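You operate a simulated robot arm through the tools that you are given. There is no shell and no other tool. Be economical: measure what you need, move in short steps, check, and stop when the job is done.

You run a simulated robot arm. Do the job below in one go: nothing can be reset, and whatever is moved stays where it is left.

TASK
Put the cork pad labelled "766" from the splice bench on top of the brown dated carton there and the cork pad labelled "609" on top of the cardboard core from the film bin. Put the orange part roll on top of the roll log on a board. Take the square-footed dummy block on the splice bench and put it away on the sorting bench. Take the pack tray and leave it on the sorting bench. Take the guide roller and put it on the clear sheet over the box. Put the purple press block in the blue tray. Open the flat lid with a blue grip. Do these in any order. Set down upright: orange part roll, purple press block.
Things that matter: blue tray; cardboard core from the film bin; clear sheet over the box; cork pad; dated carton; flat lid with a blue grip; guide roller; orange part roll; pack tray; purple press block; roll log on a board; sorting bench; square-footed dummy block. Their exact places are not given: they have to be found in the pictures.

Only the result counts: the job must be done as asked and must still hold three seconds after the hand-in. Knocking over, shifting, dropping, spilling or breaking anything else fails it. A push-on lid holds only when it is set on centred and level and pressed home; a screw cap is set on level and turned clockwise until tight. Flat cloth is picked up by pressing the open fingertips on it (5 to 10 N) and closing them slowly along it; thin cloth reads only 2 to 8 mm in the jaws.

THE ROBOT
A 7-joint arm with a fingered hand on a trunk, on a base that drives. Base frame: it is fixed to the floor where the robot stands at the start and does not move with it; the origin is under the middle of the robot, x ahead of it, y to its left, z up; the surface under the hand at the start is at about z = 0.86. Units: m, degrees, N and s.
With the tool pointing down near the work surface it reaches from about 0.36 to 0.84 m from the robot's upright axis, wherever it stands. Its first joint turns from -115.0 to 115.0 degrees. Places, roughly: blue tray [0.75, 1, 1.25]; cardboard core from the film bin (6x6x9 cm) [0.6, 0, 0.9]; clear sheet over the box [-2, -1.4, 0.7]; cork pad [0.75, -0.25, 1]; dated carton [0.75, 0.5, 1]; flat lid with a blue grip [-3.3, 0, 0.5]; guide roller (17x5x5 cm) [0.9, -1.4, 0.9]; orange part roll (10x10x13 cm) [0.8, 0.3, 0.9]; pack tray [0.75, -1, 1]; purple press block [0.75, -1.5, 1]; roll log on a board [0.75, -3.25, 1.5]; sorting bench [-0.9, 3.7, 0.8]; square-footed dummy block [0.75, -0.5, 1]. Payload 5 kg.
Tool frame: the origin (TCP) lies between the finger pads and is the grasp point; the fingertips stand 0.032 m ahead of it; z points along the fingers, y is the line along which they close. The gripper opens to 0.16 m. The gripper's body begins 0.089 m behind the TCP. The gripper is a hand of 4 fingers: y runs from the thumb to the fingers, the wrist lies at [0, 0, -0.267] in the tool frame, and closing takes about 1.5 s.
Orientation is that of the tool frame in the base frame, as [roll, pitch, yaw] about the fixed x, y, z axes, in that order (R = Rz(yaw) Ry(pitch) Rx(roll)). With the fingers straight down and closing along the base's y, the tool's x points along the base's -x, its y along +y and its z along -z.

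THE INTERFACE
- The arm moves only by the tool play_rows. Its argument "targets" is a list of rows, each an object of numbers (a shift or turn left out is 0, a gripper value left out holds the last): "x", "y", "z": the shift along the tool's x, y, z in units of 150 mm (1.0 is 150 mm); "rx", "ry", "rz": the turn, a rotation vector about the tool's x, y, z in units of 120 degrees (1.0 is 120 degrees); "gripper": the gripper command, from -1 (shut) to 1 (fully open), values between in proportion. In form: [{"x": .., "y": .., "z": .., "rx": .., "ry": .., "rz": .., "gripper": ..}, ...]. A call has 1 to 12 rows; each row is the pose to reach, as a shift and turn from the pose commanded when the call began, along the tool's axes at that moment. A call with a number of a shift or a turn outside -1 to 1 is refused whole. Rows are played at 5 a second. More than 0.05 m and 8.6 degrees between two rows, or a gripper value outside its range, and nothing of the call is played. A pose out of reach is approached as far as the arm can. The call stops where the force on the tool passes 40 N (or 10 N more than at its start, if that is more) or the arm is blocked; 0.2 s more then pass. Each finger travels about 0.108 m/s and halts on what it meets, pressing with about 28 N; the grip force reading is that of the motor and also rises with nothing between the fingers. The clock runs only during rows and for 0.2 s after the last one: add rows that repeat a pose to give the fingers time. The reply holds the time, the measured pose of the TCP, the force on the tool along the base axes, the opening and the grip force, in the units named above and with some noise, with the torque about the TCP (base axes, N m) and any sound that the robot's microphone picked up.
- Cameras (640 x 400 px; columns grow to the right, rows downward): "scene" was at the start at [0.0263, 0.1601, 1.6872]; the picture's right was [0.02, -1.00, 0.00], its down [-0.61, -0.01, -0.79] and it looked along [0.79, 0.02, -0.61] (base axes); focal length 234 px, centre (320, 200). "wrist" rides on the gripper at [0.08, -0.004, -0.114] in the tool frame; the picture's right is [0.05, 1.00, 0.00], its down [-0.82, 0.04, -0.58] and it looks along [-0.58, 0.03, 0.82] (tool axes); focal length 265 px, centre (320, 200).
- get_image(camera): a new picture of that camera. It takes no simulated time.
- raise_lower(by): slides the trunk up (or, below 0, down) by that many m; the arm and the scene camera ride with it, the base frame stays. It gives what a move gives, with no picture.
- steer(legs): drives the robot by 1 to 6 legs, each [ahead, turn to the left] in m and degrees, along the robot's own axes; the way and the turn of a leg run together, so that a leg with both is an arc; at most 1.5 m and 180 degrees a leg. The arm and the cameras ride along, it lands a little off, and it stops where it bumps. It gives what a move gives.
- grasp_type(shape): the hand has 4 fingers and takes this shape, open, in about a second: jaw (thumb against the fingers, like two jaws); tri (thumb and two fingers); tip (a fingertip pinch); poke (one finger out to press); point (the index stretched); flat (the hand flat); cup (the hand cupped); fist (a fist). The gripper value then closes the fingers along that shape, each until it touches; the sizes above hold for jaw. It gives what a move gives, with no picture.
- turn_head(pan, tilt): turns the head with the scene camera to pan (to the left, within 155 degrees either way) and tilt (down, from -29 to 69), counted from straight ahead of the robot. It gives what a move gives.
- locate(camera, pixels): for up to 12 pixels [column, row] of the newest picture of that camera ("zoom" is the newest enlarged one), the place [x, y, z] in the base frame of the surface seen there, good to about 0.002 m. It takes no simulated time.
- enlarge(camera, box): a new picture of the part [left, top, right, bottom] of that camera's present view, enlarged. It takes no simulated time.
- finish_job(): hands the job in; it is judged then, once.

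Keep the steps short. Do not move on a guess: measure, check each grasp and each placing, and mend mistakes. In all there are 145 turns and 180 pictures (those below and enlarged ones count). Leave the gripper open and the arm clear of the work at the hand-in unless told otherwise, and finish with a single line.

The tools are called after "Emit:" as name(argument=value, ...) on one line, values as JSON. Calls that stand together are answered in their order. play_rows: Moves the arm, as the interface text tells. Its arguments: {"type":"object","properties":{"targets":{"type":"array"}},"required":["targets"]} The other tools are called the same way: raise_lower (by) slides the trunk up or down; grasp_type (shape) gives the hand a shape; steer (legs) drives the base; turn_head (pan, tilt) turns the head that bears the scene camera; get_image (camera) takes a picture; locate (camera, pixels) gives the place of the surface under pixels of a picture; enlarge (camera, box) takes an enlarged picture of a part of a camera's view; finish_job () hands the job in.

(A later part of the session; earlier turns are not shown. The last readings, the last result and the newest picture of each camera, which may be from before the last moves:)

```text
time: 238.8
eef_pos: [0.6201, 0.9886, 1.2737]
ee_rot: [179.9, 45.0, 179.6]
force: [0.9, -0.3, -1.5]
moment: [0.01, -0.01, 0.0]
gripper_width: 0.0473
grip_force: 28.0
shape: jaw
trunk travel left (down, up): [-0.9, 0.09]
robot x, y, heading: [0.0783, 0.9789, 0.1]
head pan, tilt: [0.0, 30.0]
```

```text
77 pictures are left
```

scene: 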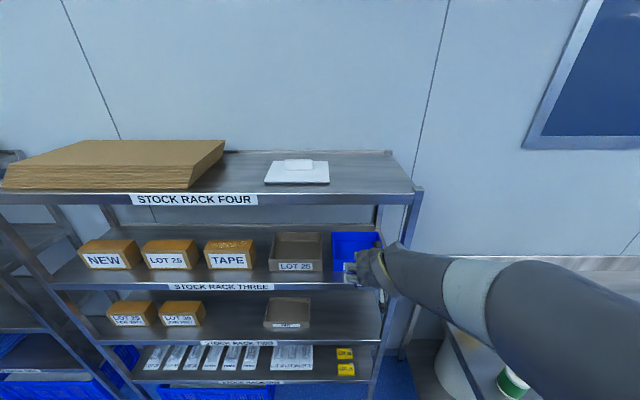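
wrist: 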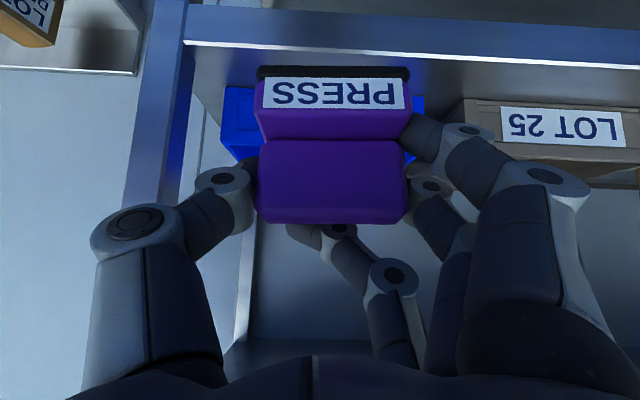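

Advance into the shelf in steps.

Emit:
play_rows(targets=[{"x": -0.19, "z": 0.19, "y": 0.04}, {"x": -0.38, "z": 0.38, "y": 0.04}, {"x": -0.56, "z": 0.56, "y": 0.04}])

Emit:
get_image(camera="wrist")

Emit:
enlarge(camera="scene", box=[290, 140, 450, 300])

```text
time: 239.6
eef_pos: [0.7422, 0.9951, 1.2733]
ee_rot: [179.8, 45.0, 179.7]
force: [-0.3, 0.1, -1.8]
moment: [0.0, 0.02, 0.01]
gripper_width: 0.0469
grip_force: 28.1
shape: jaw
trunk travel left (down, up): [-0.9, 0.09]
robot x, y, heading: [0.0802, 0.9767, -0.2]
head pan, tilt: [0.0, 30.0]
```

```text
76 pictures are left
```

wrist: 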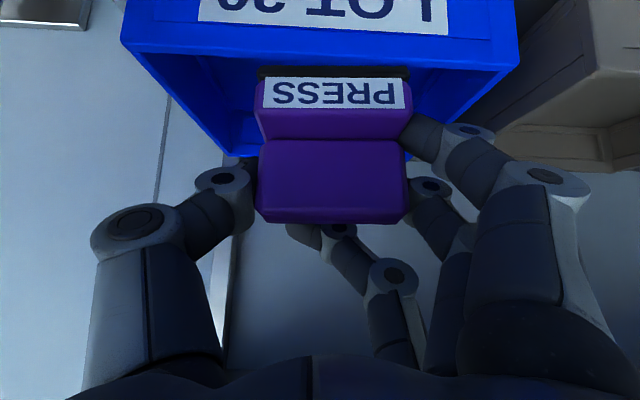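

```text
2.50 times, centred on (370, 220) of scene
```

zoom: 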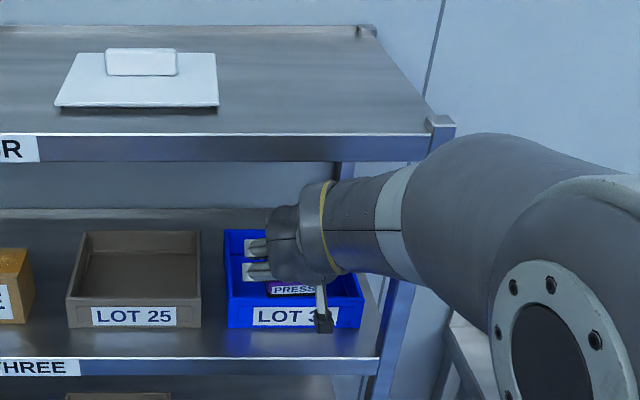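

Continue 4.5 cm forward, then lower.

Emit:
play_rows(targets=[{"x": -0.19, "z": 0.19}, {"x": -0.22, "z": 0.22}, {"x": -0.1, "z": 0.34}, {"x": 0.0, "z": 0.44}, {"x": 0.01, "z": 0.45}])

Emit:
get_image(camera="wrist")

Emit:
enlarge(camera="scene", box=[290, 140, 450, 300])

```text
time: 240.8
eef_pos: [0.7837, 0.9942, 1.2245]
ee_rot: [179.9, 45.1, 179.6]
force: [-0.3, 0.2, -2.2]
moment: [-0.05, 0.01, 0.01]
gripper_width: 0.0469
grip_force: 28.1
shape: jaw
trunk travel left (down, up): [-0.9, 0.09]
robot x, y, heading: [0.08, 0.9802, -0.1]
head pan, tilt: [0.0, 30.0]
```

```text
74 pictures are left
```

wrist: 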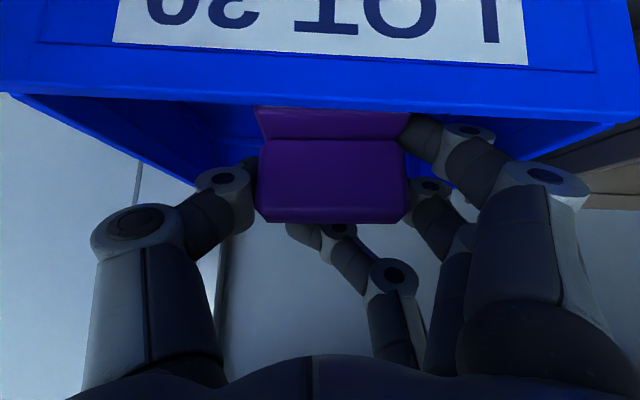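

```text
2.50 times, centred on (370, 220) of scene
```

zoom: 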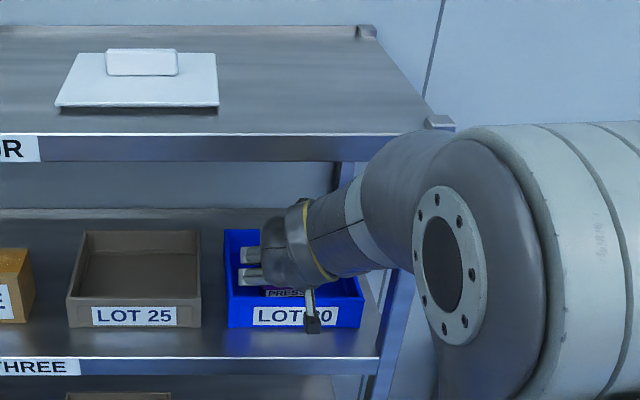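

Lower in 2 mm steps until contact.

Emit:
play_rows(targets=[{"x": 0.01, "z": 0.01}, {"x": 0.02, "z": 0.02}, {"x": 0.03, "z": 0.03}, {"x": 0.036, "z": 0.036}])

```text
time: 241.8
eef_pos: [0.7852, 0.9939, 1.2193]
ee_rot: [179.8, 45.5, 179.5]
force: [5.5, 0.3, 12.6]
moment: [0.54, 0.05, -0.16]
gripper_width: 0.0471
grip_force: 28.6
shape: jaw
trunk travel left (down, up): [-0.9, 0.09]
robot x, y, heading: [0.0744, 0.9813, -0.2]
head pan, tilt: [0.0, 30.0]
```

Contact. Ease 1 mm up and open a limited amount.

Emit:
play_rows(targets=[{"x": -0.006, "z": -0.006}, {"x": -0.006, "z": -0.006, "gripper": -0.3}, {"x": -0.006, "z": -0.006, "gripper": -0.15}, {"x": -0.006, "z": -0.006, "gripper": 0.0}, {"x": -0.006, "z": -0.006, "gripper": 0.1}, {"x": -0.006, "z": -0.006, "gripper": 0.2}, {"x": -0.006, "z": -0.006, "gripper": 0.25}])

Emit:
get_image(camera="wrist")

```text
time: 243.4
eef_pos: [0.7859, 0.9935, 1.2175]
ee_rot: [179.9, 45.1, 179.6]
force: [0.4, -0.4, -0.1]
moment: [0.01, 0.03, 0.01]
gripper_width: 0.0991
grip_force: 0.0
shape: jaw
trunk travel left (down, up): [-0.9, 0.09]
robot x, y, heading: [0.0817, 0.9822, -0.3]
head pan, tilt: [0.0, 30.0]
```

```text
72 pictures are left
```

wrist: 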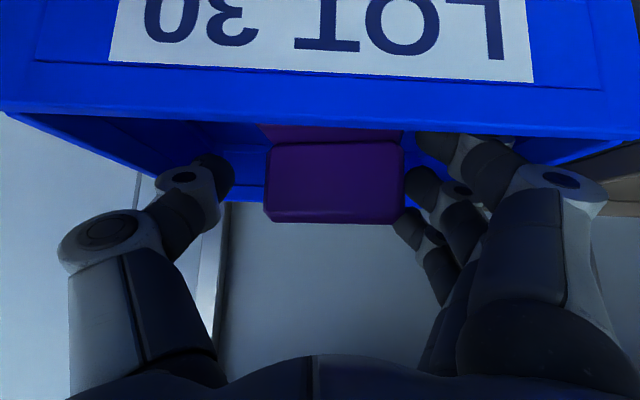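

Block stands alone in the tray. Withdraw along the tool axis, then straight back.

Emit:
play_rows(targets=[{"z": -0.2}, {"z": -0.4}, {"z": -0.6}, {"x": 0.2, "z": -0.8}, {"x": 0.4, "z": -1.0}])

Emit:
steer(legs=[[-0.35, 0]])

Emit:
turn_head(pan=0, tilt=28)

Emit:
enlarge(camera="scene", box=[260, 130, 440, 270])

```text
time: 244.6
eef_pos: [0.6341, 0.9938, 1.284]
ee_rot: [179.8, 45.2, 179.7]
force: [-0.8, -0.1, -0.4]
moment: [0.0, -0.06, 0.0]
gripper_width: 0.0992
grip_force: 0.1
shape: jaw
trunk travel left (down, up): [-0.9, 0.09]
robot x, y, heading: [0.0825, 0.9804, -0.2]
head pan, tilt: [0.0, 30.0]
```

```text
time: 246.8
eef_pos: [0.2908, 0.992, 1.2826]
ee_rot: [179.9, 45.2, 179.4]
force: [0.1, 0.0, -0.4]
moment: [-0.01, -0.02, 0.0]
gripper_width: 0.0997
grip_force: 0.1
shape: jaw
trunk travel left (down, up): [-0.9, 0.09]
robot x, y, heading: [-0.2654, 0.9758, -0.3]
head pan, tilt: [0.0, 30.0]
```

```text
time: 247.5
eef_pos: [0.2925, 0.9931, 1.284]
ee_rot: [179.8, 45.1, 179.5]
force: [-0.6, -0.1, -0.8]
moment: [0.0, -0.01, 0.02]
gripper_width: 0.0996
grip_force: 0.2
shape: jaw
trunk travel left (down, up): [-0.9, 0.09]
robot x, y, heading: [-0.2653, 0.9807, -0.4]
head pan, tilt: [0.0, 28.0]
```

```text
2.86 times, centred on (350, 200) of scene
```

zoom: 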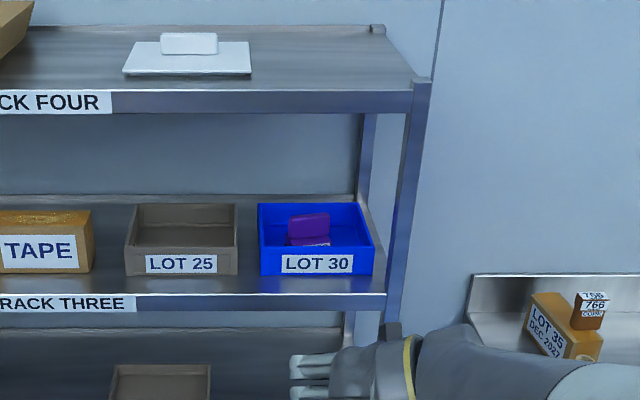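

Press block upright in tray; 766 still on carton. Straighten the tool and go to the dummy block (y≈−0.5).

Emit:
play_rows(targets=[{"ry": 0.07}, {"ry": 0.14}, {"ry": 0.21}, {"ry": 0.28}, {"ry": 0.35}, {"ry": 0.375, "gripper": 1}])

Emit:
raise_lower(by=-0.2)

Emit:
play_rows(targets=[{"x": 0.2, "z": -0.2}, {"x": 0.4, "z": -0.4}, {"x": 0.5, "z": -0.6}])

Emit:
steer(legs=[[0, -90], [1.45, 0], [0, 90], [0.31, 0]])

Emit:
get_image(camera="wrist")

```text
time: 248.9
eef_pos: [0.2926, 0.9934, 1.2841]
ee_rot: [179.9, 0.2, 179.5]
force: [-0.5, -0.3, -0.6]
moment: [0.03, -0.03, 0.01]
gripper_width: 0.1599
grip_force: 0.1
shape: jaw
trunk travel left (down, up): [-0.9, 0.09]
robot x, y, heading: [-0.2649, 0.9822, -0.3]
head pan, tilt: [0.0, 28.0]
```

```text
time: 251.0
eef_pos: [0.2935, 0.9938, 1.0837]
ee_rot: [179.9, 0.1, 179.5]
force: [0.2, -1.2, -0.2]
moment: [-0.01, 0.03, 0.0]
gripper_width: 0.1598
grip_force: 0.1
shape: jaw
trunk travel left (down, up): [-0.7, 0.29]
robot x, y, heading: [-0.2676, 0.9796, -0.6]
head pan, tilt: [0.0, 28.0]
```

```text
time: 251.8
eef_pos: [0.2155, 0.9936, 1.1719]
ee_rot: [179.9, 0.1, 179.5]
force: [-0.7, 0.1, 0.5]
moment: [0.02, -0.02, 0.0]
gripper_width: 0.16
grip_force: 0.1
shape: jaw
trunk travel left (down, up): [-0.7, 0.29]
robot x, y, heading: [-0.2678, 0.9827, -0.3]
head pan, tilt: [0.0, 28.0]
```

```text
time: 268.4
eef_pos: [0.5261, -0.4865, 1.1726]
ee_rot: [179.9, 0.1, 178.9]
force: [1.1, 0.0, -0.2]
moment: [0.0, 0.02, -0.02]
gripper_width: 0.1598
grip_force: 0.0
shape: jaw
trunk travel left (down, up): [-0.7, 0.29]
robot x, y, heading: [0.0445, -0.4945, -0.8]
head pan, tilt: [0.0, 28.0]
```

```text
70 pictures are left
```

wrist: 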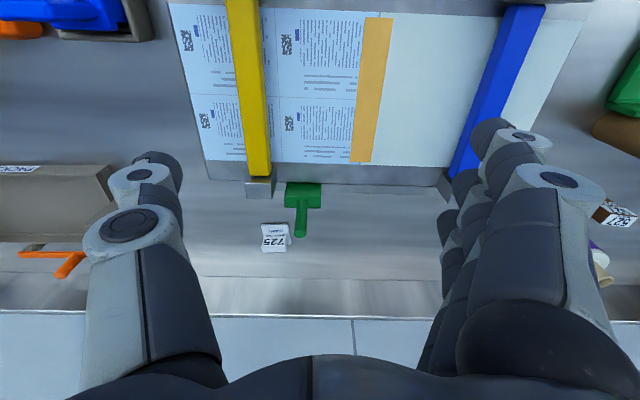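

Emit:
enlarge(camera="wrist", box=[240, 170, 340, 260])

Emit:
locate(camera="zoom", pixels=[[145, 340], [290, 340], [145, 385], [285, 385], [160, 260], [280, 250], [310, 330], [215, 360], [390, 290], [360, 370], [420, 100], [215, 300]])

```text
4.44 times, centred on (290, 215) of wrist
```

zoom: 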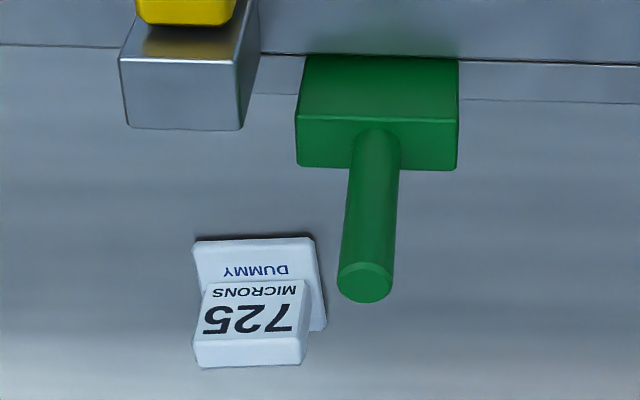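

```text
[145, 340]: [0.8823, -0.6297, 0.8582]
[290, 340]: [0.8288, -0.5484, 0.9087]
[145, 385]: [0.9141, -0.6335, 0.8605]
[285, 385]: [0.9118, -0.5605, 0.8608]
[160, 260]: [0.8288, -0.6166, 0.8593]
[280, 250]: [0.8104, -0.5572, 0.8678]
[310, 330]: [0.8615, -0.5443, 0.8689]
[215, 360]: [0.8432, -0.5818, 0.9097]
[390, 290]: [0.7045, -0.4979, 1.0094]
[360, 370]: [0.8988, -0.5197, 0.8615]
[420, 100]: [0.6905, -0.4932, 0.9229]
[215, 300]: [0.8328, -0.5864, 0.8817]
```

Dummy post: centre ≈(0.84,−0.567), 4.3 cm wide, top 0.91, foot top 0.868. Green handle stands at (0.70,−0.50) up to 1.01: stay high until past it.

Emit:
play_rows(targets=[{"x": -0.25, "y": -0.1}, {"x": -0.5, "y": -0.2}, {"x": -0.75, "y": -0.3}, {"x": -1.0, "y": -0.4, "gripper": 0.25}])

Emit:
play_rows(targets=[{"x": -0.25, "y": -0.09}, {"x": -0.5, "y": -0.09, "z": 0.1}, {"x": -0.7, "y": -0.09, "z": 0.3}, {"x": -0.9, "y": -0.09, "z": 0.5}, {"x": -1.0, "y": -0.09, "z": 0.75}])

Emit:
get_image(camera="wrist")

Emit:
locate(camera="wrist", pixels=[[300, 120], [340, 120], [300, 140], [340, 140], [320, 100], [320, 110], [320, 130], [320, 150]])

```text
time: 269.4
eef_pos: [0.6782, -0.5512, 1.1724]
ee_rot: [180.0, -0.2, 179.0]
force: [0.5, -0.2, -0.1]
moment: [0.0, 0.05, 0.0]
gripper_width: 0.1006
grip_force: 0.1
shape: jaw
trunk travel left (down, up): [-0.7, 0.29]
robot x, y, heading: [0.0399, -0.4947, -1.0]
head pan, tilt: [0.0, 28.0]
```

```text
time: 270.6
eef_pos: [0.8248, -0.5624, 1.0603]
ee_rot: [180.0, 0.1, 178.8]
force: [-0.5, -0.7, 0.3]
moment: [0.01, 0.02, -0.02]
gripper_width: 0.1005
grip_force: 0.0
shape: jaw
trunk travel left (down, up): [-0.7, 0.29]
robot x, y, heading: [0.0459, -0.4911, -0.9]
head pan, tilt: [0.0, 28.0]
```

```text
68 pictures are left
```

wrist: 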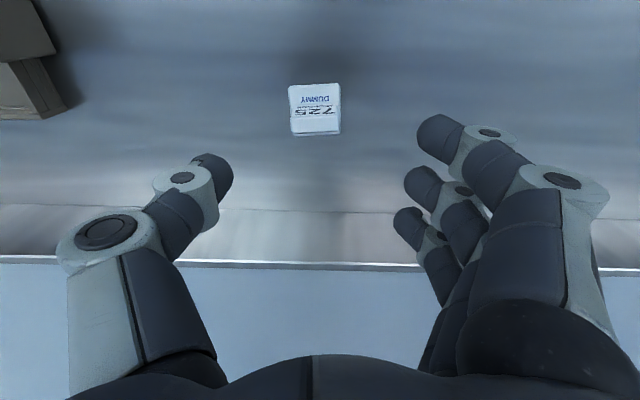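

```text
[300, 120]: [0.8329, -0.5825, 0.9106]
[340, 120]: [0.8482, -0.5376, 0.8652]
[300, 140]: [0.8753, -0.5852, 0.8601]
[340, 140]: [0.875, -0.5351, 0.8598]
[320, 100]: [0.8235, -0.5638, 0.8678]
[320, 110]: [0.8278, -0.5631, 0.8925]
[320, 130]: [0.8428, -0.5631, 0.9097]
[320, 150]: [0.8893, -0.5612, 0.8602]
```

Post centre (0.838,−0.565). Descend to TCP z 0.912 and close.

Emit:
play_rows(targets=[{"x": -0.12, "y": -0.02, "z": 0.3}, {"x": -0.12, "y": -0.02, "z": 0.6}, {"x": -0.12, "y": -0.02, "z": 0.85}, {"x": -0.12, "y": -0.02, "z": 0.98}])

Emit:
play_rows(targets=[{"gripper": 0}, {"gripper": -0.2}, {"gripper": -0.4}, {"gripper": -0.6}, {"gripper": -1}, {"gripper": -1}, {"gripper": -1}])

Emit:
get_image(camera="wrist")

```text
time: 271.6
eef_pos: [0.8418, -0.5665, 0.9123]
ee_rot: [179.9, 0.1, 178.9]
force: [-0.5, -0.8, 0.7]
moment: [-0.01, 0.02, 0.03]
gripper_width: 0.1007
grip_force: 0.0
shape: jaw
trunk travel left (down, up): [-0.7, 0.29]
robot x, y, heading: [0.045, -0.4954, -1.0]
head pan, tilt: [0.0, 28.0]
```

```text
time: 273.2
eef_pos: [0.8412, -0.5686, 0.9136]
ee_rot: [179.9, 0.3, 178.9]
force: [0.4, -2.1, 4.5]
moment: [0.15, 0.01, 0.01]
gripper_width: 0.0213
grip_force: 28.3
shape: jaw
trunk travel left (down, up): [-0.7, 0.29]
robot x, y, heading: [0.0424, -0.4897, -1.0]
head pan, tilt: [0.0, 28.0]
```

```text
67 pictures are left
```

wrist: 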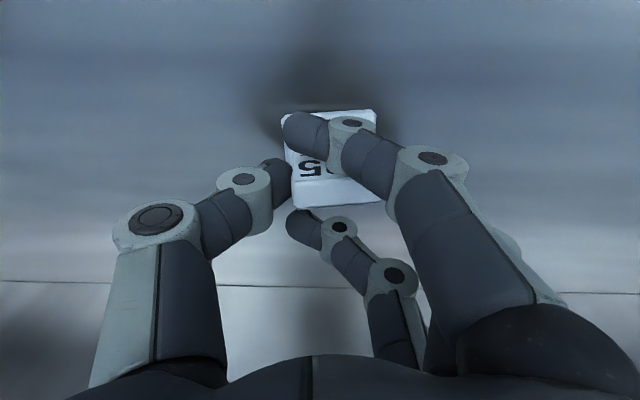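

Gripped around the post. Lift and check.

Emit:
play_rows(targets=[{"z": -0.1}, {"z": -0.4}, {"z": -0.7}, {"z": -0.9}])

Emit:
get_image(camera="wrist")

Emit:
play_rows(targets=[{"z": -0.25, "x": 0.1}, {"z": -0.5, "x": 0.3}, {"z": -0.75, "x": 0.5}, {"z": -0.8, "x": 0.8}, {"z": -0.8, "x": 1.0}])

Emit:
play_rows(targets=[{"x": 0.3}, {"x": 0.6}, {"x": 0.9}, {"x": 1.0}])

```text
time: 274.2
eef_pos: [0.8429, -0.5668, 1.0492]
ee_rot: [179.9, 0.0, 178.9]
force: [0.3, 0.1, -0.2]
moment: [-0.04, 0.01, 0.01]
gripper_width: 0.0204
grip_force: 27.9
shape: jaw
trunk travel left (down, up): [-0.7, 0.29]
robot x, y, heading: [0.0422, -0.4934, -0.8]
head pan, tilt: [0.0, 28.0]
```

```text
66 pictures are left
```

wrist: 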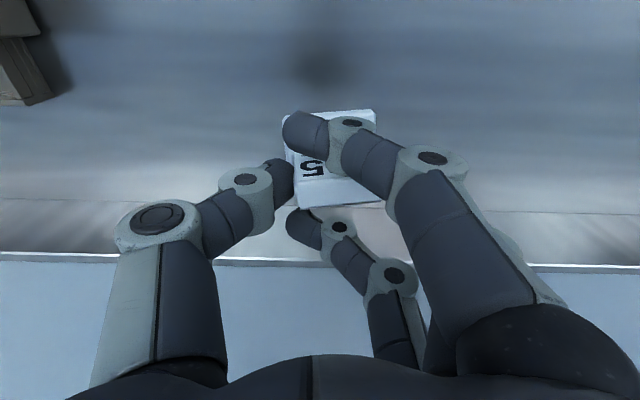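

```text
time: 275.4
eef_pos: [0.6913, -0.5649, 1.1697]
ee_rot: [179.9, 0.1, 178.8]
force: [-0.1, 0.6, 0.0]
moment: [0.03, -0.02, 0.0]
gripper_width: 0.0206
grip_force: 27.9
shape: jaw
trunk travel left (down, up): [-0.7, 0.29]
robot x, y, heading: [0.0427, -0.4925, -0.7]
head pan, tilt: [0.0, 28.0]
```

```text
time: 276.4
eef_pos: [0.5424, -0.562, 1.1675]
ee_rot: [179.9, 0.1, 178.9]
force: [-0.6, -0.7, -0.7]
moment: [0.0, 0.01, 0.01]
gripper_width: 0.0208
grip_force: 28.0
shape: jaw
trunk travel left (down, up): [-0.7, 0.29]
robot x, y, heading: [0.0448, -0.4931, -0.9]
head pan, tilt: [0.0, 28.0]
```

Held. Drive back and toward the sorting bench along x≈−0.05.

Emit:
steer(legs=[[-0.12, 0], [0, 91], [1.4, 0], [1.2, 0]])

Emit:
turn_head(pan=10, tilt=32)

Emit:
get_image(camera="scene")

Emit:
locate(camera="scene", pixels=[[320, 200], [200, 200], [320, 250], [200, 250], [320, 300], [120, 300], [420, 250], [100, 230], [240, 180], [320, 170], [200, 300]])

```text
time: 293.7
eef_pos: [-0.121, 2.5856, 1.1673]
ee_rot: [180.0, 0.1, -87.4]
force: [0.2, -0.7, -0.7]
moment: [-0.01, 0.01, 0.02]
gripper_width: 0.0208
grip_force: 28.0
shape: jaw
trunk travel left (down, up): [-0.7, 0.29]
robot x, y, heading: [-0.1594, 2.0813, 92.8]
head pan, tilt: [0.0, 28.0]
```

```text
time: 294.4
eef_pos: [-0.1206, 2.5854, 1.1676]
ee_rot: [179.9, 0.1, -87.3]
force: [-0.4, -0.3, -0.8]
moment: [0.0, 0.02, 0.03]
gripper_width: 0.0204
grip_force: 28.0
shape: jaw
trunk travel left (down, up): [-0.7, 0.29]
robot x, y, heading: [-0.1564, 2.0806, 93.1]
head pan, tilt: [10.0, 32.0]
```

```text
65 pictures are left
```

scene: 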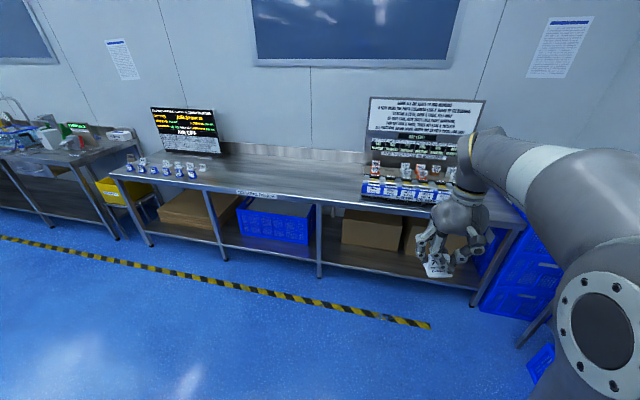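

```text
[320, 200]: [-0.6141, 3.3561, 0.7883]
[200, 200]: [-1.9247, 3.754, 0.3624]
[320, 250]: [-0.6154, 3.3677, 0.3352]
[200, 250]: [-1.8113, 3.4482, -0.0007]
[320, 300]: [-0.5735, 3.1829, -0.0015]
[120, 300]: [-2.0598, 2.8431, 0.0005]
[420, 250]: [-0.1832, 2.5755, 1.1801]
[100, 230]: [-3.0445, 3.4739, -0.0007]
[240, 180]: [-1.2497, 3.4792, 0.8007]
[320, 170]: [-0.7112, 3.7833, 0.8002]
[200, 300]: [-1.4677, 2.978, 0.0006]
```

Sorting bench: top 0.80, front y≈3.36, clear in the middle. Drive to (−0.7,2.95) facing it.

Emit:
steer(legs=[[0, 29], [1.02, 0], [0, -32]])

Emit:
turn_head(pan=0, tilt=42)

Emit:
get_image(camera="scene")

Emit:
locate(camera="scene", pixels=[[300, 200], [300, 230], [200, 220], [100, 220], [400, 220], [300, 270], [450, 180], [370, 200]])

```text
time: 302.7
eef_pos: [-0.6397, 3.4399, 1.1672]
ee_rot: [179.9, 0.1, -89.7]
force: [0.8, 0.1, -0.5]
moment: [0.0, 0.02, -0.04]
gripper_width: 0.0206
grip_force: 27.9
shape: jaw
trunk travel left (down, up): [-0.7, 0.29]
robot x, y, heading: [-0.6984, 2.9355, 90.4]
head pan, tilt: [10.0, 32.0]
```

```text
time: 303.4
eef_pos: [-0.6402, 3.4403, 1.1681]
ee_rot: [179.9, 0.1, -89.8]
force: [-0.1, 0.0, -0.8]
moment: [0.01, 0.05, 0.0]
gripper_width: 0.0208
grip_force: 28.1
shape: jaw
trunk travel left (down, up): [-0.7, 0.29]
robot x, y, heading: [-0.6998, 2.9366, 90.7]
head pan, tilt: [0.0, 42.0]
```

```text
64 pictures are left
```

scene: 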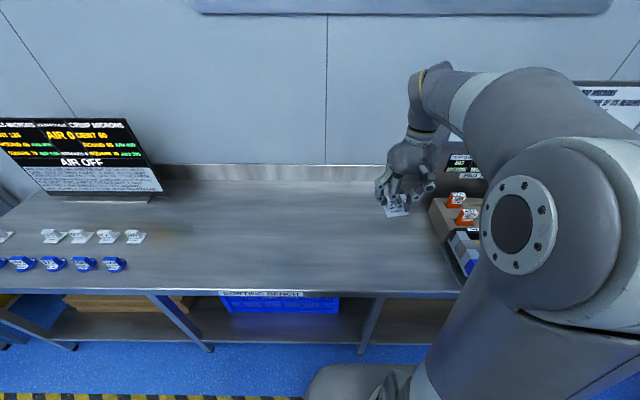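

```text
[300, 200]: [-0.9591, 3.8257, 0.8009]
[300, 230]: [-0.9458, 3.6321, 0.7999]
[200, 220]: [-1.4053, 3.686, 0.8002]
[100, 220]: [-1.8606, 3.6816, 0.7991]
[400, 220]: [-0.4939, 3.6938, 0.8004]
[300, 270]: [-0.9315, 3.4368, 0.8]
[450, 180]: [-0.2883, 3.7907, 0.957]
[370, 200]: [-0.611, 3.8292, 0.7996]
```

Place at (−0.72,3.58). Move over, lower.

Emit:
play_rows(targets=[{"x": -0.25, "y": 0.15}, {"x": -0.5, "y": 0.3}, {"x": -0.75, "y": 0.45}, {"x": -0.93, "y": 0.53}])

Emit:
raise_lower(by=-0.15)

Emit:
play_rows(targets=[{"z": 0.3}, {"z": 0.6}, {"z": 0.9}, {"z": 1.0}])

Emit:
enlarge(camera="scene", box=[320, 140, 440, 260])

Emit:
get_image(camera="wrist")

```text
time: 304.4
eef_pos: [-0.7191, 3.5824, 1.1689]
ee_rot: [180.0, 0.1, -89.8]
force: [-0.9, 1.0, -1.1]
moment: [-0.03, 0.0, 0.01]
gripper_width: 0.0206
grip_force: 28.0
shape: jaw
trunk travel left (down, up): [-0.7, 0.29]
robot x, y, heading: [-0.6959, 2.9379, 90.6]
head pan, tilt: [0.0, 42.0]
```

```text
time: 306.1
eef_pos: [-0.7193, 3.5793, 1.0208]
ee_rot: [179.8, 0.1, -89.7]
force: [-0.2, 0.2, -0.8]
moment: [-0.02, -0.02, -0.02]
gripper_width: 0.0208
grip_force: 27.8
shape: jaw
trunk travel left (down, up): [-0.55, 0.44]
robot x, y, heading: [-0.6995, 2.9394, 90.3]
head pan, tilt: [0.0, 42.0]
```

```text
time: 307.1
eef_pos: [-0.7197, 3.5795, 0.87]
ee_rot: [179.9, 0.1, -89.8]
force: [-0.1, 0.5, 0.6]
moment: [0.05, -0.01, -0.02]
gripper_width: 0.0207
grip_force: 28.0
shape: jaw
trunk travel left (down, up): [-0.55, 0.44]
robot x, y, heading: [-0.7005, 2.9383, 90.6]
head pan, tilt: [0.0, 42.0]
```

```text
3.33 times, centred on (380, 200) of scene
```

zoom: 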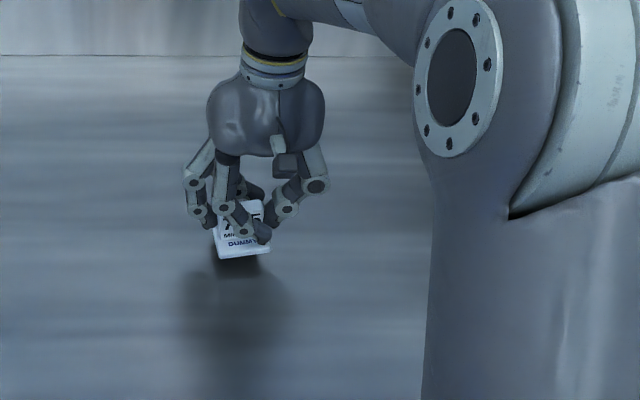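

```text
62 pictures are left
```

wrist: 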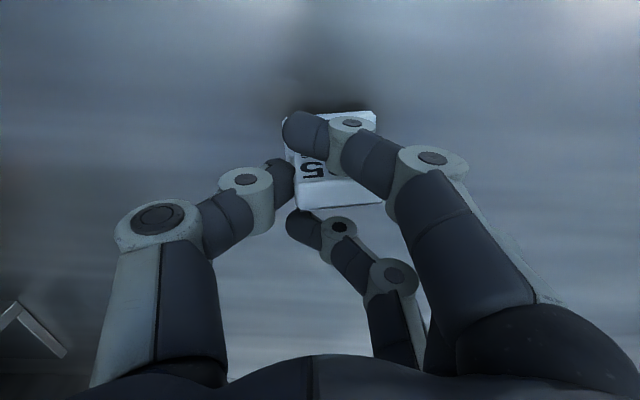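

Lower slowly to contact, release and rise.

Emit:
play_rows(targets=[{"z": 0.04}, {"z": 0.07}, {"z": 0.09}, {"z": 0.105}])

Emit:
play_rows(targets=[{"gripper": -0.7}, {"gripper": -0.55}, {"gripper": -0.4}, {"gripper": -0.2}, {"gripper": 0.1}, {"gripper": 0.3}, {"gripper": 0.3}, {"z": -0.3}, {"z": -0.6}, {"z": -0.9}])

Emit:
get_image(camera="wrist")

```text
time: 308.1
eef_pos: [-0.7196, 3.5802, 0.8553]
ee_rot: [179.9, 0.2, -89.8]
force: [0.4, 0.0, 1.1]
moment: [0.0, 0.06, 0.02]
gripper_width: 0.0206
grip_force: 27.6
shape: jaw
trunk travel left (down, up): [-0.55, 0.44]
robot x, y, heading: [-0.7011, 2.939, 90.4]
head pan, tilt: [0.0, 42.0]
```

```text
time: 310.3
eef_pos: [-0.7188, 3.5795, 0.989]
ee_rot: [180.0, 0.0, -89.7]
force: [0.4, 0.5, -0.9]
moment: [0.01, 0.01, 0.03]
gripper_width: 0.1033
grip_force: 0.0
shape: jaw
trunk travel left (down, up): [-0.55, 0.44]
robot x, y, heading: [-0.6958, 2.9392, 90.5]
head pan, tilt: [0.0, 42.0]
```

```text
61 pictures are left
```

wrist: 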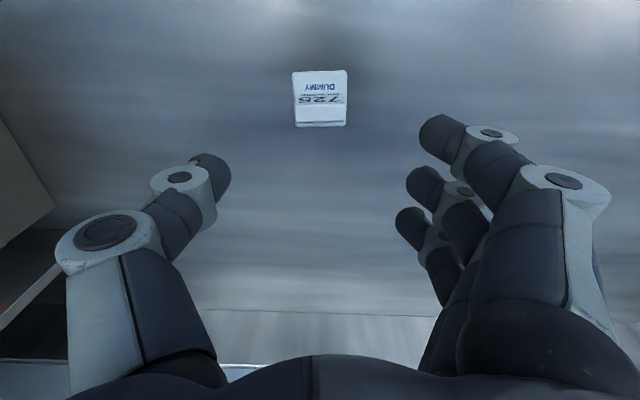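

Dummy 725 stands on the sorting bench. Retract and return to the splice bench for the packs tray.

Emit:
raise_lower(by=0.15)

Emit:
play_rows(targets=[{"x": 0.3}, {"x": 0.6}, {"x": 0.9}, {"x": 1.0}])

Emit:
steer(legs=[[0, 31.5], [-1.02, 0], [0, -112], [0, -100], [1.5, 0], [1.5, 0]])

Emit:
steer(legs=[[0, 90]])

Emit:
get_image(camera="scene")

```text
time: 312.1
eef_pos: [-0.7194, 3.5806, 1.1386]
ee_rot: [179.9, 0.1, -89.8]
force: [-0.5, -0.8, -0.2]
moment: [0.02, -0.02, 0.0]
gripper_width: 0.1034
grip_force: 0.1
shape: jaw
trunk travel left (down, up): [-0.7, 0.29]
robot x, y, heading: [-0.6962, 2.94, 90.3]
head pan, tilt: [0.0, 42.0]
```

```text
time: 313.1
eef_pos: [-0.7201, 3.4326, 1.1391]
ee_rot: [179.9, 0.1, -89.8]
force: [-0.2, 0.0, -0.3]
moment: [0.01, -0.06, -0.01]
gripper_width: 0.1036
grip_force: 0.1
shape: jaw
trunk travel left (down, up): [-0.7, 0.29]
robot x, y, heading: [-0.6943, 2.9395, 90.4]
head pan, tilt: [0.0, 42.0]
```

```text
time: 342.7
eef_pos: [-0.0435, -1.409, 1.1377]
ee_rot: [180.0, 0.1, 92.8]
force: [-0.2, -0.4, 0.7]
moment: [0.02, 0.03, 0.02]
gripper_width: 0.1036
grip_force: 0.1
shape: jaw
trunk travel left (down, up): [-0.7, 0.29]
robot x, y, heading: [-0.0878, -0.917, -87.1]
head pan, tilt: [0.0, 42.0]
```

```text
time: 346.9
eef_pos: [0.4029, -0.8803, 1.138]
ee_rot: [179.9, 0.0, -178.3]
force: [0.4, 0.7, 1.2]
moment: [-0.01, 0.02, -0.02]
gripper_width: 0.1036
grip_force: 0.0
shape: jaw
trunk travel left (down, up): [-0.7, 0.29]
robot x, y, heading: [-0.0892, -0.9155, 2.1]
head pan, tilt: [0.0, 42.0]
```

```text
60 pictures are left
```

scene: 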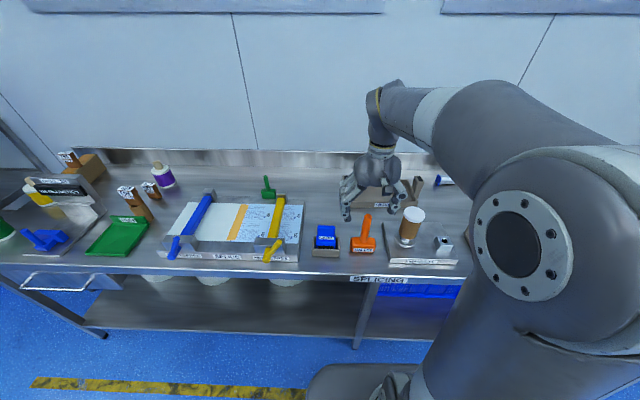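

Drive 0.13 forward, look at the tray with the wrist camera.

Emit:
steer(legs=[[0.13, -2]])

Emit:
play_rows(targets=[{"x": -0.1, "y": -0.25}, {"x": -0.1, "y": -0.5}, {"x": -0.1, "y": -0.8, "z": -0.1}, {"x": -0.1, "y": -0.9, "z": -0.2}])

Emit:
get_image(camera="wrist")

Emit:
enlarge(camera="scene", box=[320, 160, 470, 260])

```text
time: 348.2
eef_pos: [0.5336, -0.8954, 1.1379]
ee_rot: [179.9, 0.0, 179.9]
force: [1.0, -0.1, -0.7]
moment: [0.02, 0.05, 0.01]
gripper_width: 0.1036
grip_force: 0.0
shape: jaw
trunk travel left (down, up): [-0.7, 0.29]
robot x, y, heading: [0.0397, -0.9149, 0.2]
head pan, tilt: [0.0, 42.0]
```

```text
time: 349.2
eef_pos: [0.5475, -1.0295, 1.1671]
ee_rot: [179.9, 0.1, 179.8]
force: [-0.6, -0.5, 0.2]
moment: [0.03, 0.0, -0.01]
gripper_width: 0.1036
grip_force: 0.2
shape: jaw
trunk travel left (down, up): [-0.7, 0.29]
robot x, y, heading: [0.0395, -0.9141, 0.2]
head pan, tilt: [0.0, 42.0]
```

```text
59 pictures are left
```

wrist: 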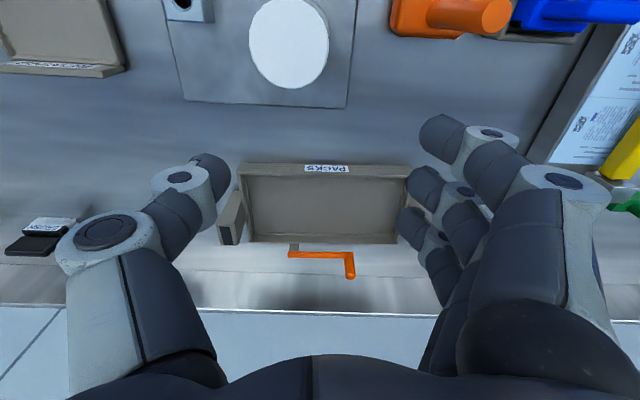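

```text
4.00 times, centred on (395, 210) of scene
```

zoom: 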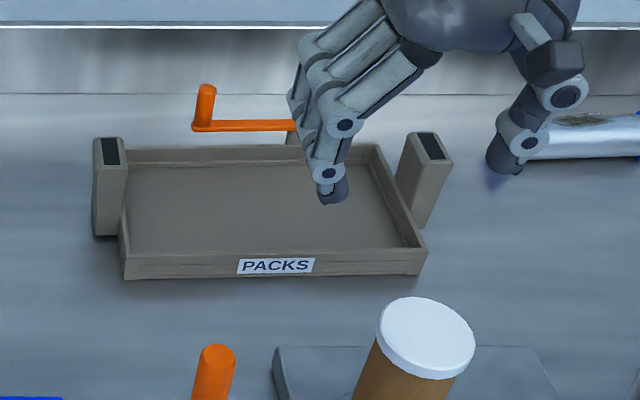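

Emit:
locate(camera="wrist", pixels=[[243, 168], [407, 170], [325, 166], [325, 180], [325, 200], [325, 237], [325, 243], [230, 235], [233, 205], [240, 225], [350, 270], [292, 247]])

Emit:
locate(camera="zoom", pixels=[[98, 145], [122, 145], [108, 140], [108, 162], [100, 230], [422, 135], [440, 155], [445, 165], [410, 215], [275, 250], [275, 270], [125, 250]])

```text
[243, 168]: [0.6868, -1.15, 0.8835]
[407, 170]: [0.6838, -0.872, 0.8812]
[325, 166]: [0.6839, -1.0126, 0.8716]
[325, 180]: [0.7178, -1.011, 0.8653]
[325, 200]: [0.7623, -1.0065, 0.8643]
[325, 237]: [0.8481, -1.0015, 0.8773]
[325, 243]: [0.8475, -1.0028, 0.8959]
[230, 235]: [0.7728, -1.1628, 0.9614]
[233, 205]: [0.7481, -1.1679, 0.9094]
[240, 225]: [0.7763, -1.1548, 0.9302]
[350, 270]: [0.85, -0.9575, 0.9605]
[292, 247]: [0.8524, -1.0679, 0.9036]
```

```text
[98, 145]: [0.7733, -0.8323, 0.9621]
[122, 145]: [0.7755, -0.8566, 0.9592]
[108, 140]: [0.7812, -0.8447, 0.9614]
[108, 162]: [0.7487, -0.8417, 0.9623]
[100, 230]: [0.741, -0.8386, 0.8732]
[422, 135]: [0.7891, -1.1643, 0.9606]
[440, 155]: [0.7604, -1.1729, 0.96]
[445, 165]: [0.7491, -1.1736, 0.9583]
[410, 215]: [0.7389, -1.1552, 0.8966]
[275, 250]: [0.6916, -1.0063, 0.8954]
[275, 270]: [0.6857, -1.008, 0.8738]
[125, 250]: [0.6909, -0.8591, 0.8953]
```

Tray: x 0.684–0.852, y −1.155…−0.86, wall top 0.896. I'll grip the front wall mid-length with thumb outside: yaw the tool by 90°. First check the mandrel's position.

Emit:
locate(camera="wrist", pixels=[[290, 45], [290, 88], [290, 5], [345, 100], [460, 15], [262, 60], [180, 98]])

Emit:
play_rows(targets=[{"x": -0.05, "rz": 0.07}, {"x": -0.1, "rz": 0.14}, {"x": -0.2, "rz": 0.21}, {"x": -0.3, "rz": 0.28}, {"x": -0.4, "rz": 0.35}, {"x": -0.5, "rz": 0.42}, {"x": -0.6, "rz": 0.49}, {"x": -0.7, "rz": 0.56}, {"x": -0.75, "rz": 0.63}, {"x": -0.8, "rz": 0.7}, {"x": -0.8, "rz": 0.75, "gripper": 0.0}, {"x": -0.8, "rz": 0.75}])

Emit:
get_image(camera="wrist")

```text
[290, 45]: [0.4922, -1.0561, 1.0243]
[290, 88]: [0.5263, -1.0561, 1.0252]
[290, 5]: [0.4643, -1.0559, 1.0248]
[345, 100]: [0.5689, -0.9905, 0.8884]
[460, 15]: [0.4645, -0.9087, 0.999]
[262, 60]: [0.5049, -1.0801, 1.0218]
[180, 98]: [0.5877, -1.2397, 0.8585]
```

```text
time: 351.8
eef_pos: [0.6681, -1.0304, 1.1691]
ee_rot: [-180.0, 0.0, 89.8]
force: [0.7, 0.4, 0.9]
moment: [-0.01, -0.01, 0.01]
gripper_width: 0.0811
grip_force: 0.1
shape: jaw
trunk travel left (down, up): [-0.7, 0.29]
robot x, y, heading: [0.0401, -0.9153, -0.1]
head pan, tilt: [0.0, 42.0]
```

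```text
57 pictures are left
```

wrist: 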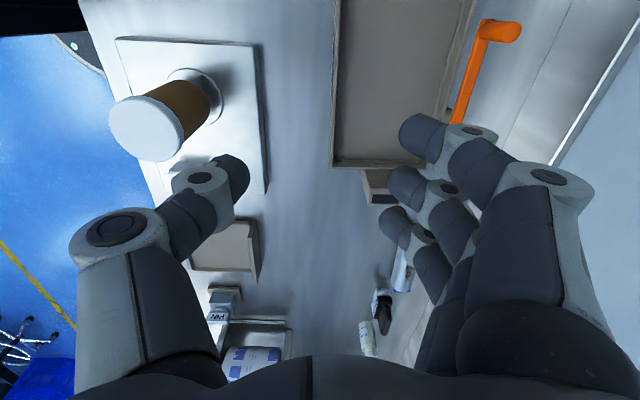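

Yawed. Descend with thumb in front of the front wall and fingers inside.

Emit:
play_rows(targets=[{"x": 0.08, "y": 0.08, "z": 0.2}, {"x": 0.15, "y": 0.143, "z": 0.45}, {"x": 0.15, "y": 0.143, "z": 0.7}, {"x": 0.15, "y": 0.143, "z": 1.0}])

Emit:
play_rows(targets=[{"z": 0.25}, {"z": 0.5}, {"z": 0.65}])

Emit:
get_image(camera="wrist")

Emit:
enlarge(camera="scene", box=[320, 140, 470, 260])

```text
time: 352.8
eef_pos: [0.693, -1.0077, 1.0154]
ee_rot: [179.9, -0.1, 89.9]
force: [0.4, 1.4, -0.1]
moment: [-0.05, 0.03, -0.01]
gripper_width: 0.0808
grip_force: 0.1
shape: jaw
trunk travel left (down, up): [-0.7, 0.29]
robot x, y, heading: [0.0407, -0.9121, 0.1]
head pan, tilt: [0.0, 42.0]
```

```text
time: 353.6
eef_pos: [0.6914, -1.0068, 0.9176]
ee_rot: [179.9, -0.1, 89.8]
force: [0.5, -0.9, 0.3]
moment: [-0.02, -0.01, -0.01]
gripper_width: 0.0808
grip_force: 0.1
shape: jaw
trunk travel left (down, up): [-0.7, 0.29]
robot x, y, heading: [0.04, -0.9148, 0.0]
head pan, tilt: [0.0, 42.0]
```

```text
56 pictures are left
```

wrist: 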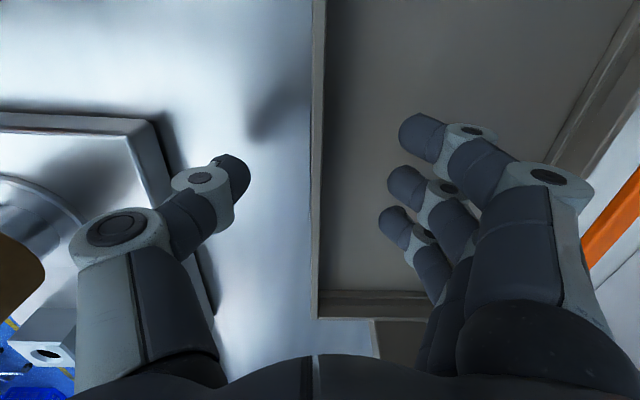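

```text
3.33 times, centred on (395, 200) of scene
```

zoom: 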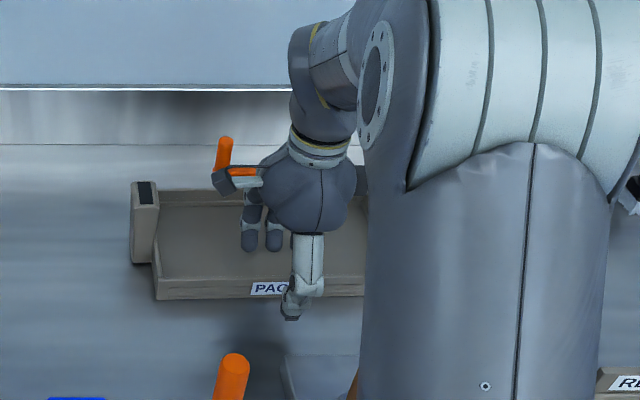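

Lower 13 mm more and close.

Emit:
play_rows(targets=[{"z": 0.05}, {"z": 0.09}])

Emit:
play_rows(targets=[{"gripper": -0.3}, {"gripper": -0.6}, {"gripper": -0.8}, {"gripper": -1}, {"gripper": -1}, {"gripper": -1}, {"gripper": -1}])

Emit:
get_image(camera="wrist")

Emit:
play_rows(targets=[{"z": -0.05}, {"z": -0.12}, {"z": -0.2}, {"z": -0.3}])

Emit:
enlarge(camera="scene", box=[320, 140, 470, 260])

```text
time: 354.2
eef_pos: [0.69, -1.0068, 0.9061]
ee_rot: [179.8, 0.0, 89.9]
force: [0.3, -0.1, -0.4]
moment: [-0.01, -0.02, 0.01]
gripper_width: 0.0807
grip_force: 0.1
shape: jaw
trunk travel left (down, up): [-0.7, 0.29]
robot x, y, heading: [0.0385, -0.9147, 0.1]
head pan, tilt: [0.0, 42.0]
```

```text
time: 355.8
eef_pos: [0.6905, -1.0064, 0.9056]
ee_rot: [179.9, 0.0, 89.9]
force: [1.0, 0.1, -0.3]
moment: [-0.01, -0.05, 0.02]
gripper_width: 0.0005
grip_force: 27.9
shape: jaw
trunk travel left (down, up): [-0.7, 0.29]
robot x, y, heading: [0.0413, -0.9093, 0.1]
head pan, tilt: [0.0, 42.0]
```

```text
54 pictures are left
```

wrist: 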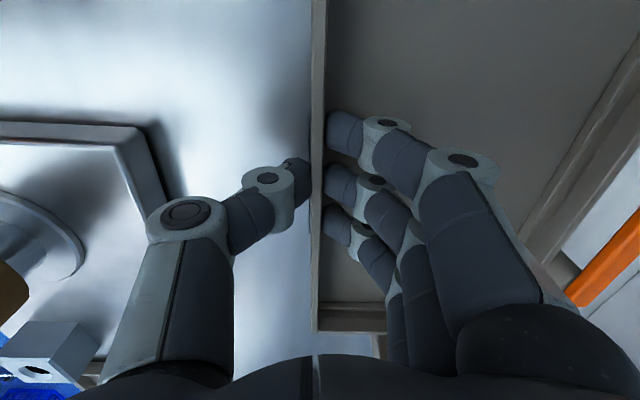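

```text
time: 356.8
eef_pos: [0.6888, -1.0073, 0.9511]
ee_rot: [179.9, -0.1, 90.0]
force: [0.2, -0.7, -2.4]
moment: [-0.07, 0.09, 0.02]
gripper_width: 0.0008
grip_force: 28.4
shape: jaw
trunk travel left (down, up): [-0.7, 0.29]
robot x, y, heading: [0.0413, -0.913, 0.1]
head pan, tilt: [0.0, 42.0]
```

```text
3.33 times, centred on (395, 200) of scene
```

zoom: 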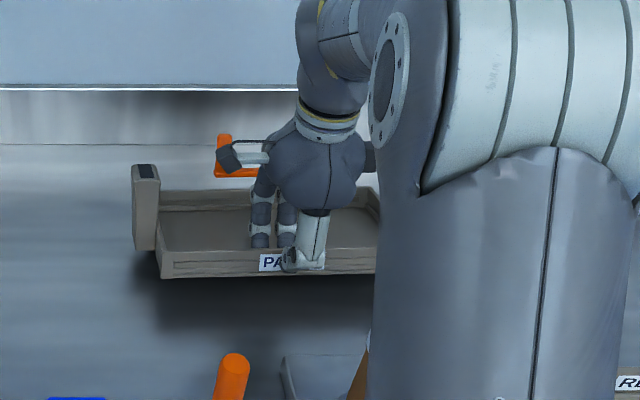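

Lifted level, light. Raise and retract, then drive to the sorting bench.

Emit:
play_rows(targets=[{"z": -0.3}, {"z": -0.6}, {"z": -0.9}, {"z": -1.0}])

Emit:
play_rows(targets=[{"z": -0.25}, {"z": -0.5}, {"z": -0.6, "y": -0.25}, {"z": -0.6, "y": -0.5}, {"z": -0.6, "y": -0.75}, {"z": -0.6, "y": -1.0}])

Emit:
get_image(camera="scene")

```text
time: 357.8
eef_pos: [0.6901, -1.0084, 1.1034]
ee_rot: [179.8, -0.2, 89.9]
force: [-0.6, 0.3, -4.0]
moment: [0.04, 0.33, -0.02]
gripper_width: 0.001
grip_force: 28.3
shape: jaw
trunk travel left (down, up): [-0.7, 0.29]
robot x, y, heading: [0.0379, -0.916, 0.1]
head pan, tilt: [0.0, 42.0]
```

```text
time: 359.2
eef_pos: [0.5378, -1.0058, 1.1928]
ee_rot: [179.8, 0.0, 89.9]
force: [0.4, -0.2, -3.6]
moment: [0.01, 0.24, 0.02]
gripper_width: 0.001
grip_force: 27.8
shape: jaw
trunk travel left (down, up): [-0.7, 0.29]
robot x, y, heading: [0.0401, -0.917, -0.2]
head pan, tilt: [0.0, 42.0]
```

```text
52 pictures are left
```

scene: 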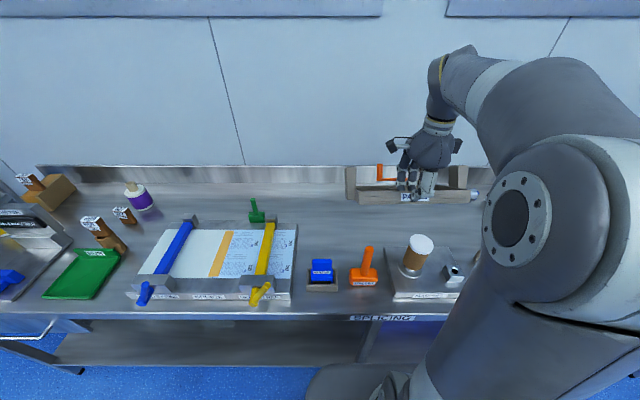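

Check whether the orange crank stayed on the bench.

Emit:
enlarge(camera="scene", box=[330, 130, 490, 230])

Emit:
locate(camera="zoom", pixels=[[197, 150], [215, 190], [100, 230], [70, 200], [200, 185], [230, 190], [500, 240]])

```text
4.00 times, centred on (410, 180) of scene
```

zoom: 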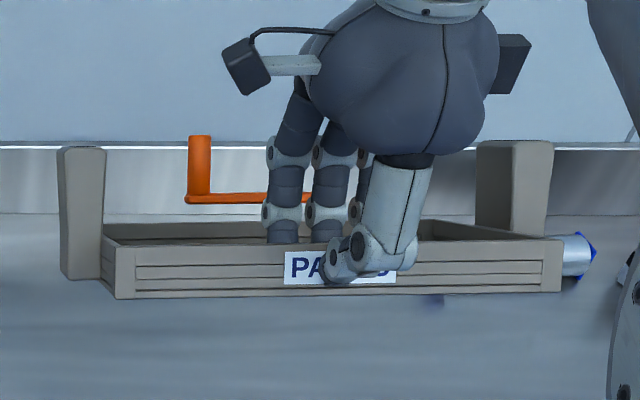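

```text
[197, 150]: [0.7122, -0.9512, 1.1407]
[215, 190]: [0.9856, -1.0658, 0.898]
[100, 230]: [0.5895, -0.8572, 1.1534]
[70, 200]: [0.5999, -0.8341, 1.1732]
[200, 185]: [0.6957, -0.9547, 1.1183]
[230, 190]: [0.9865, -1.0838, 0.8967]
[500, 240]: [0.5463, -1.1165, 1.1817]
```

The crank belongs to the tray and the tray has drooped ~35° in the grip. Still held; raise the trunk for clearance and re-check.

Emit:
raise_lower(by=0.25)

Emit:
steer(legs=[[-0.15, 0], [0, 90]])

Emit:
get_image(camera="wrist")

Emit:
enlarge(camera="scene", box=[300, 50, 540, 210])

```text
time: 361.8
eef_pos: [0.5382, -1.0071, 1.4405]
ee_rot: [179.9, -0.1, 89.9]
force: [1.3, 0.9, -4.3]
moment: [0.04, 0.24, -0.04]
gripper_width: 0.0011
grip_force: 28.1
shape: jaw
trunk travel left (down, up): [-0.95, 0.04]
robot x, y, heading: [0.04, -0.9123, 0.2]
head pan, tilt: [0.0, 42.0]
```

```text
time: 366.9
eef_pos: [-0.0209, -0.4132, 1.4411]
ee_rot: [179.9, -0.1, -179.8]
force: [0.4, -0.3, -2.9]
moment: [-0.29, -0.04, 0.01]
gripper_width: 0.0011
grip_force: 28.0
shape: jaw
trunk travel left (down, up): [-0.95, 0.04]
robot x, y, heading: [-0.1082, -0.9159, 90.3]
head pan, tilt: [0.0, 42.0]
```

```text
50 pictures are left
```

wrist: 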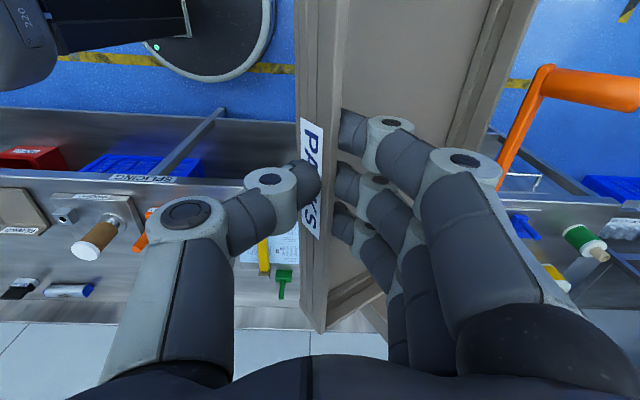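

```text
2.50 times, centred on (420, 130) of scene
```

zoom: 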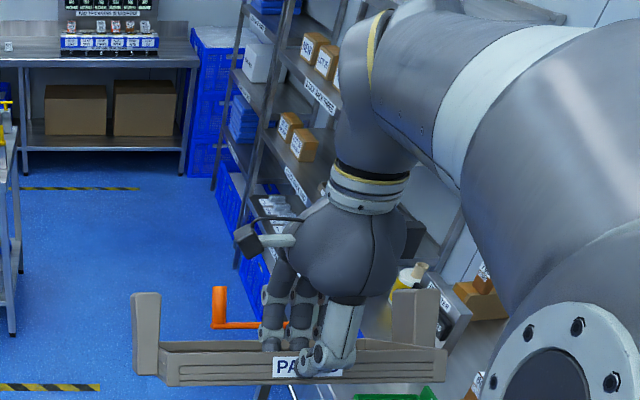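

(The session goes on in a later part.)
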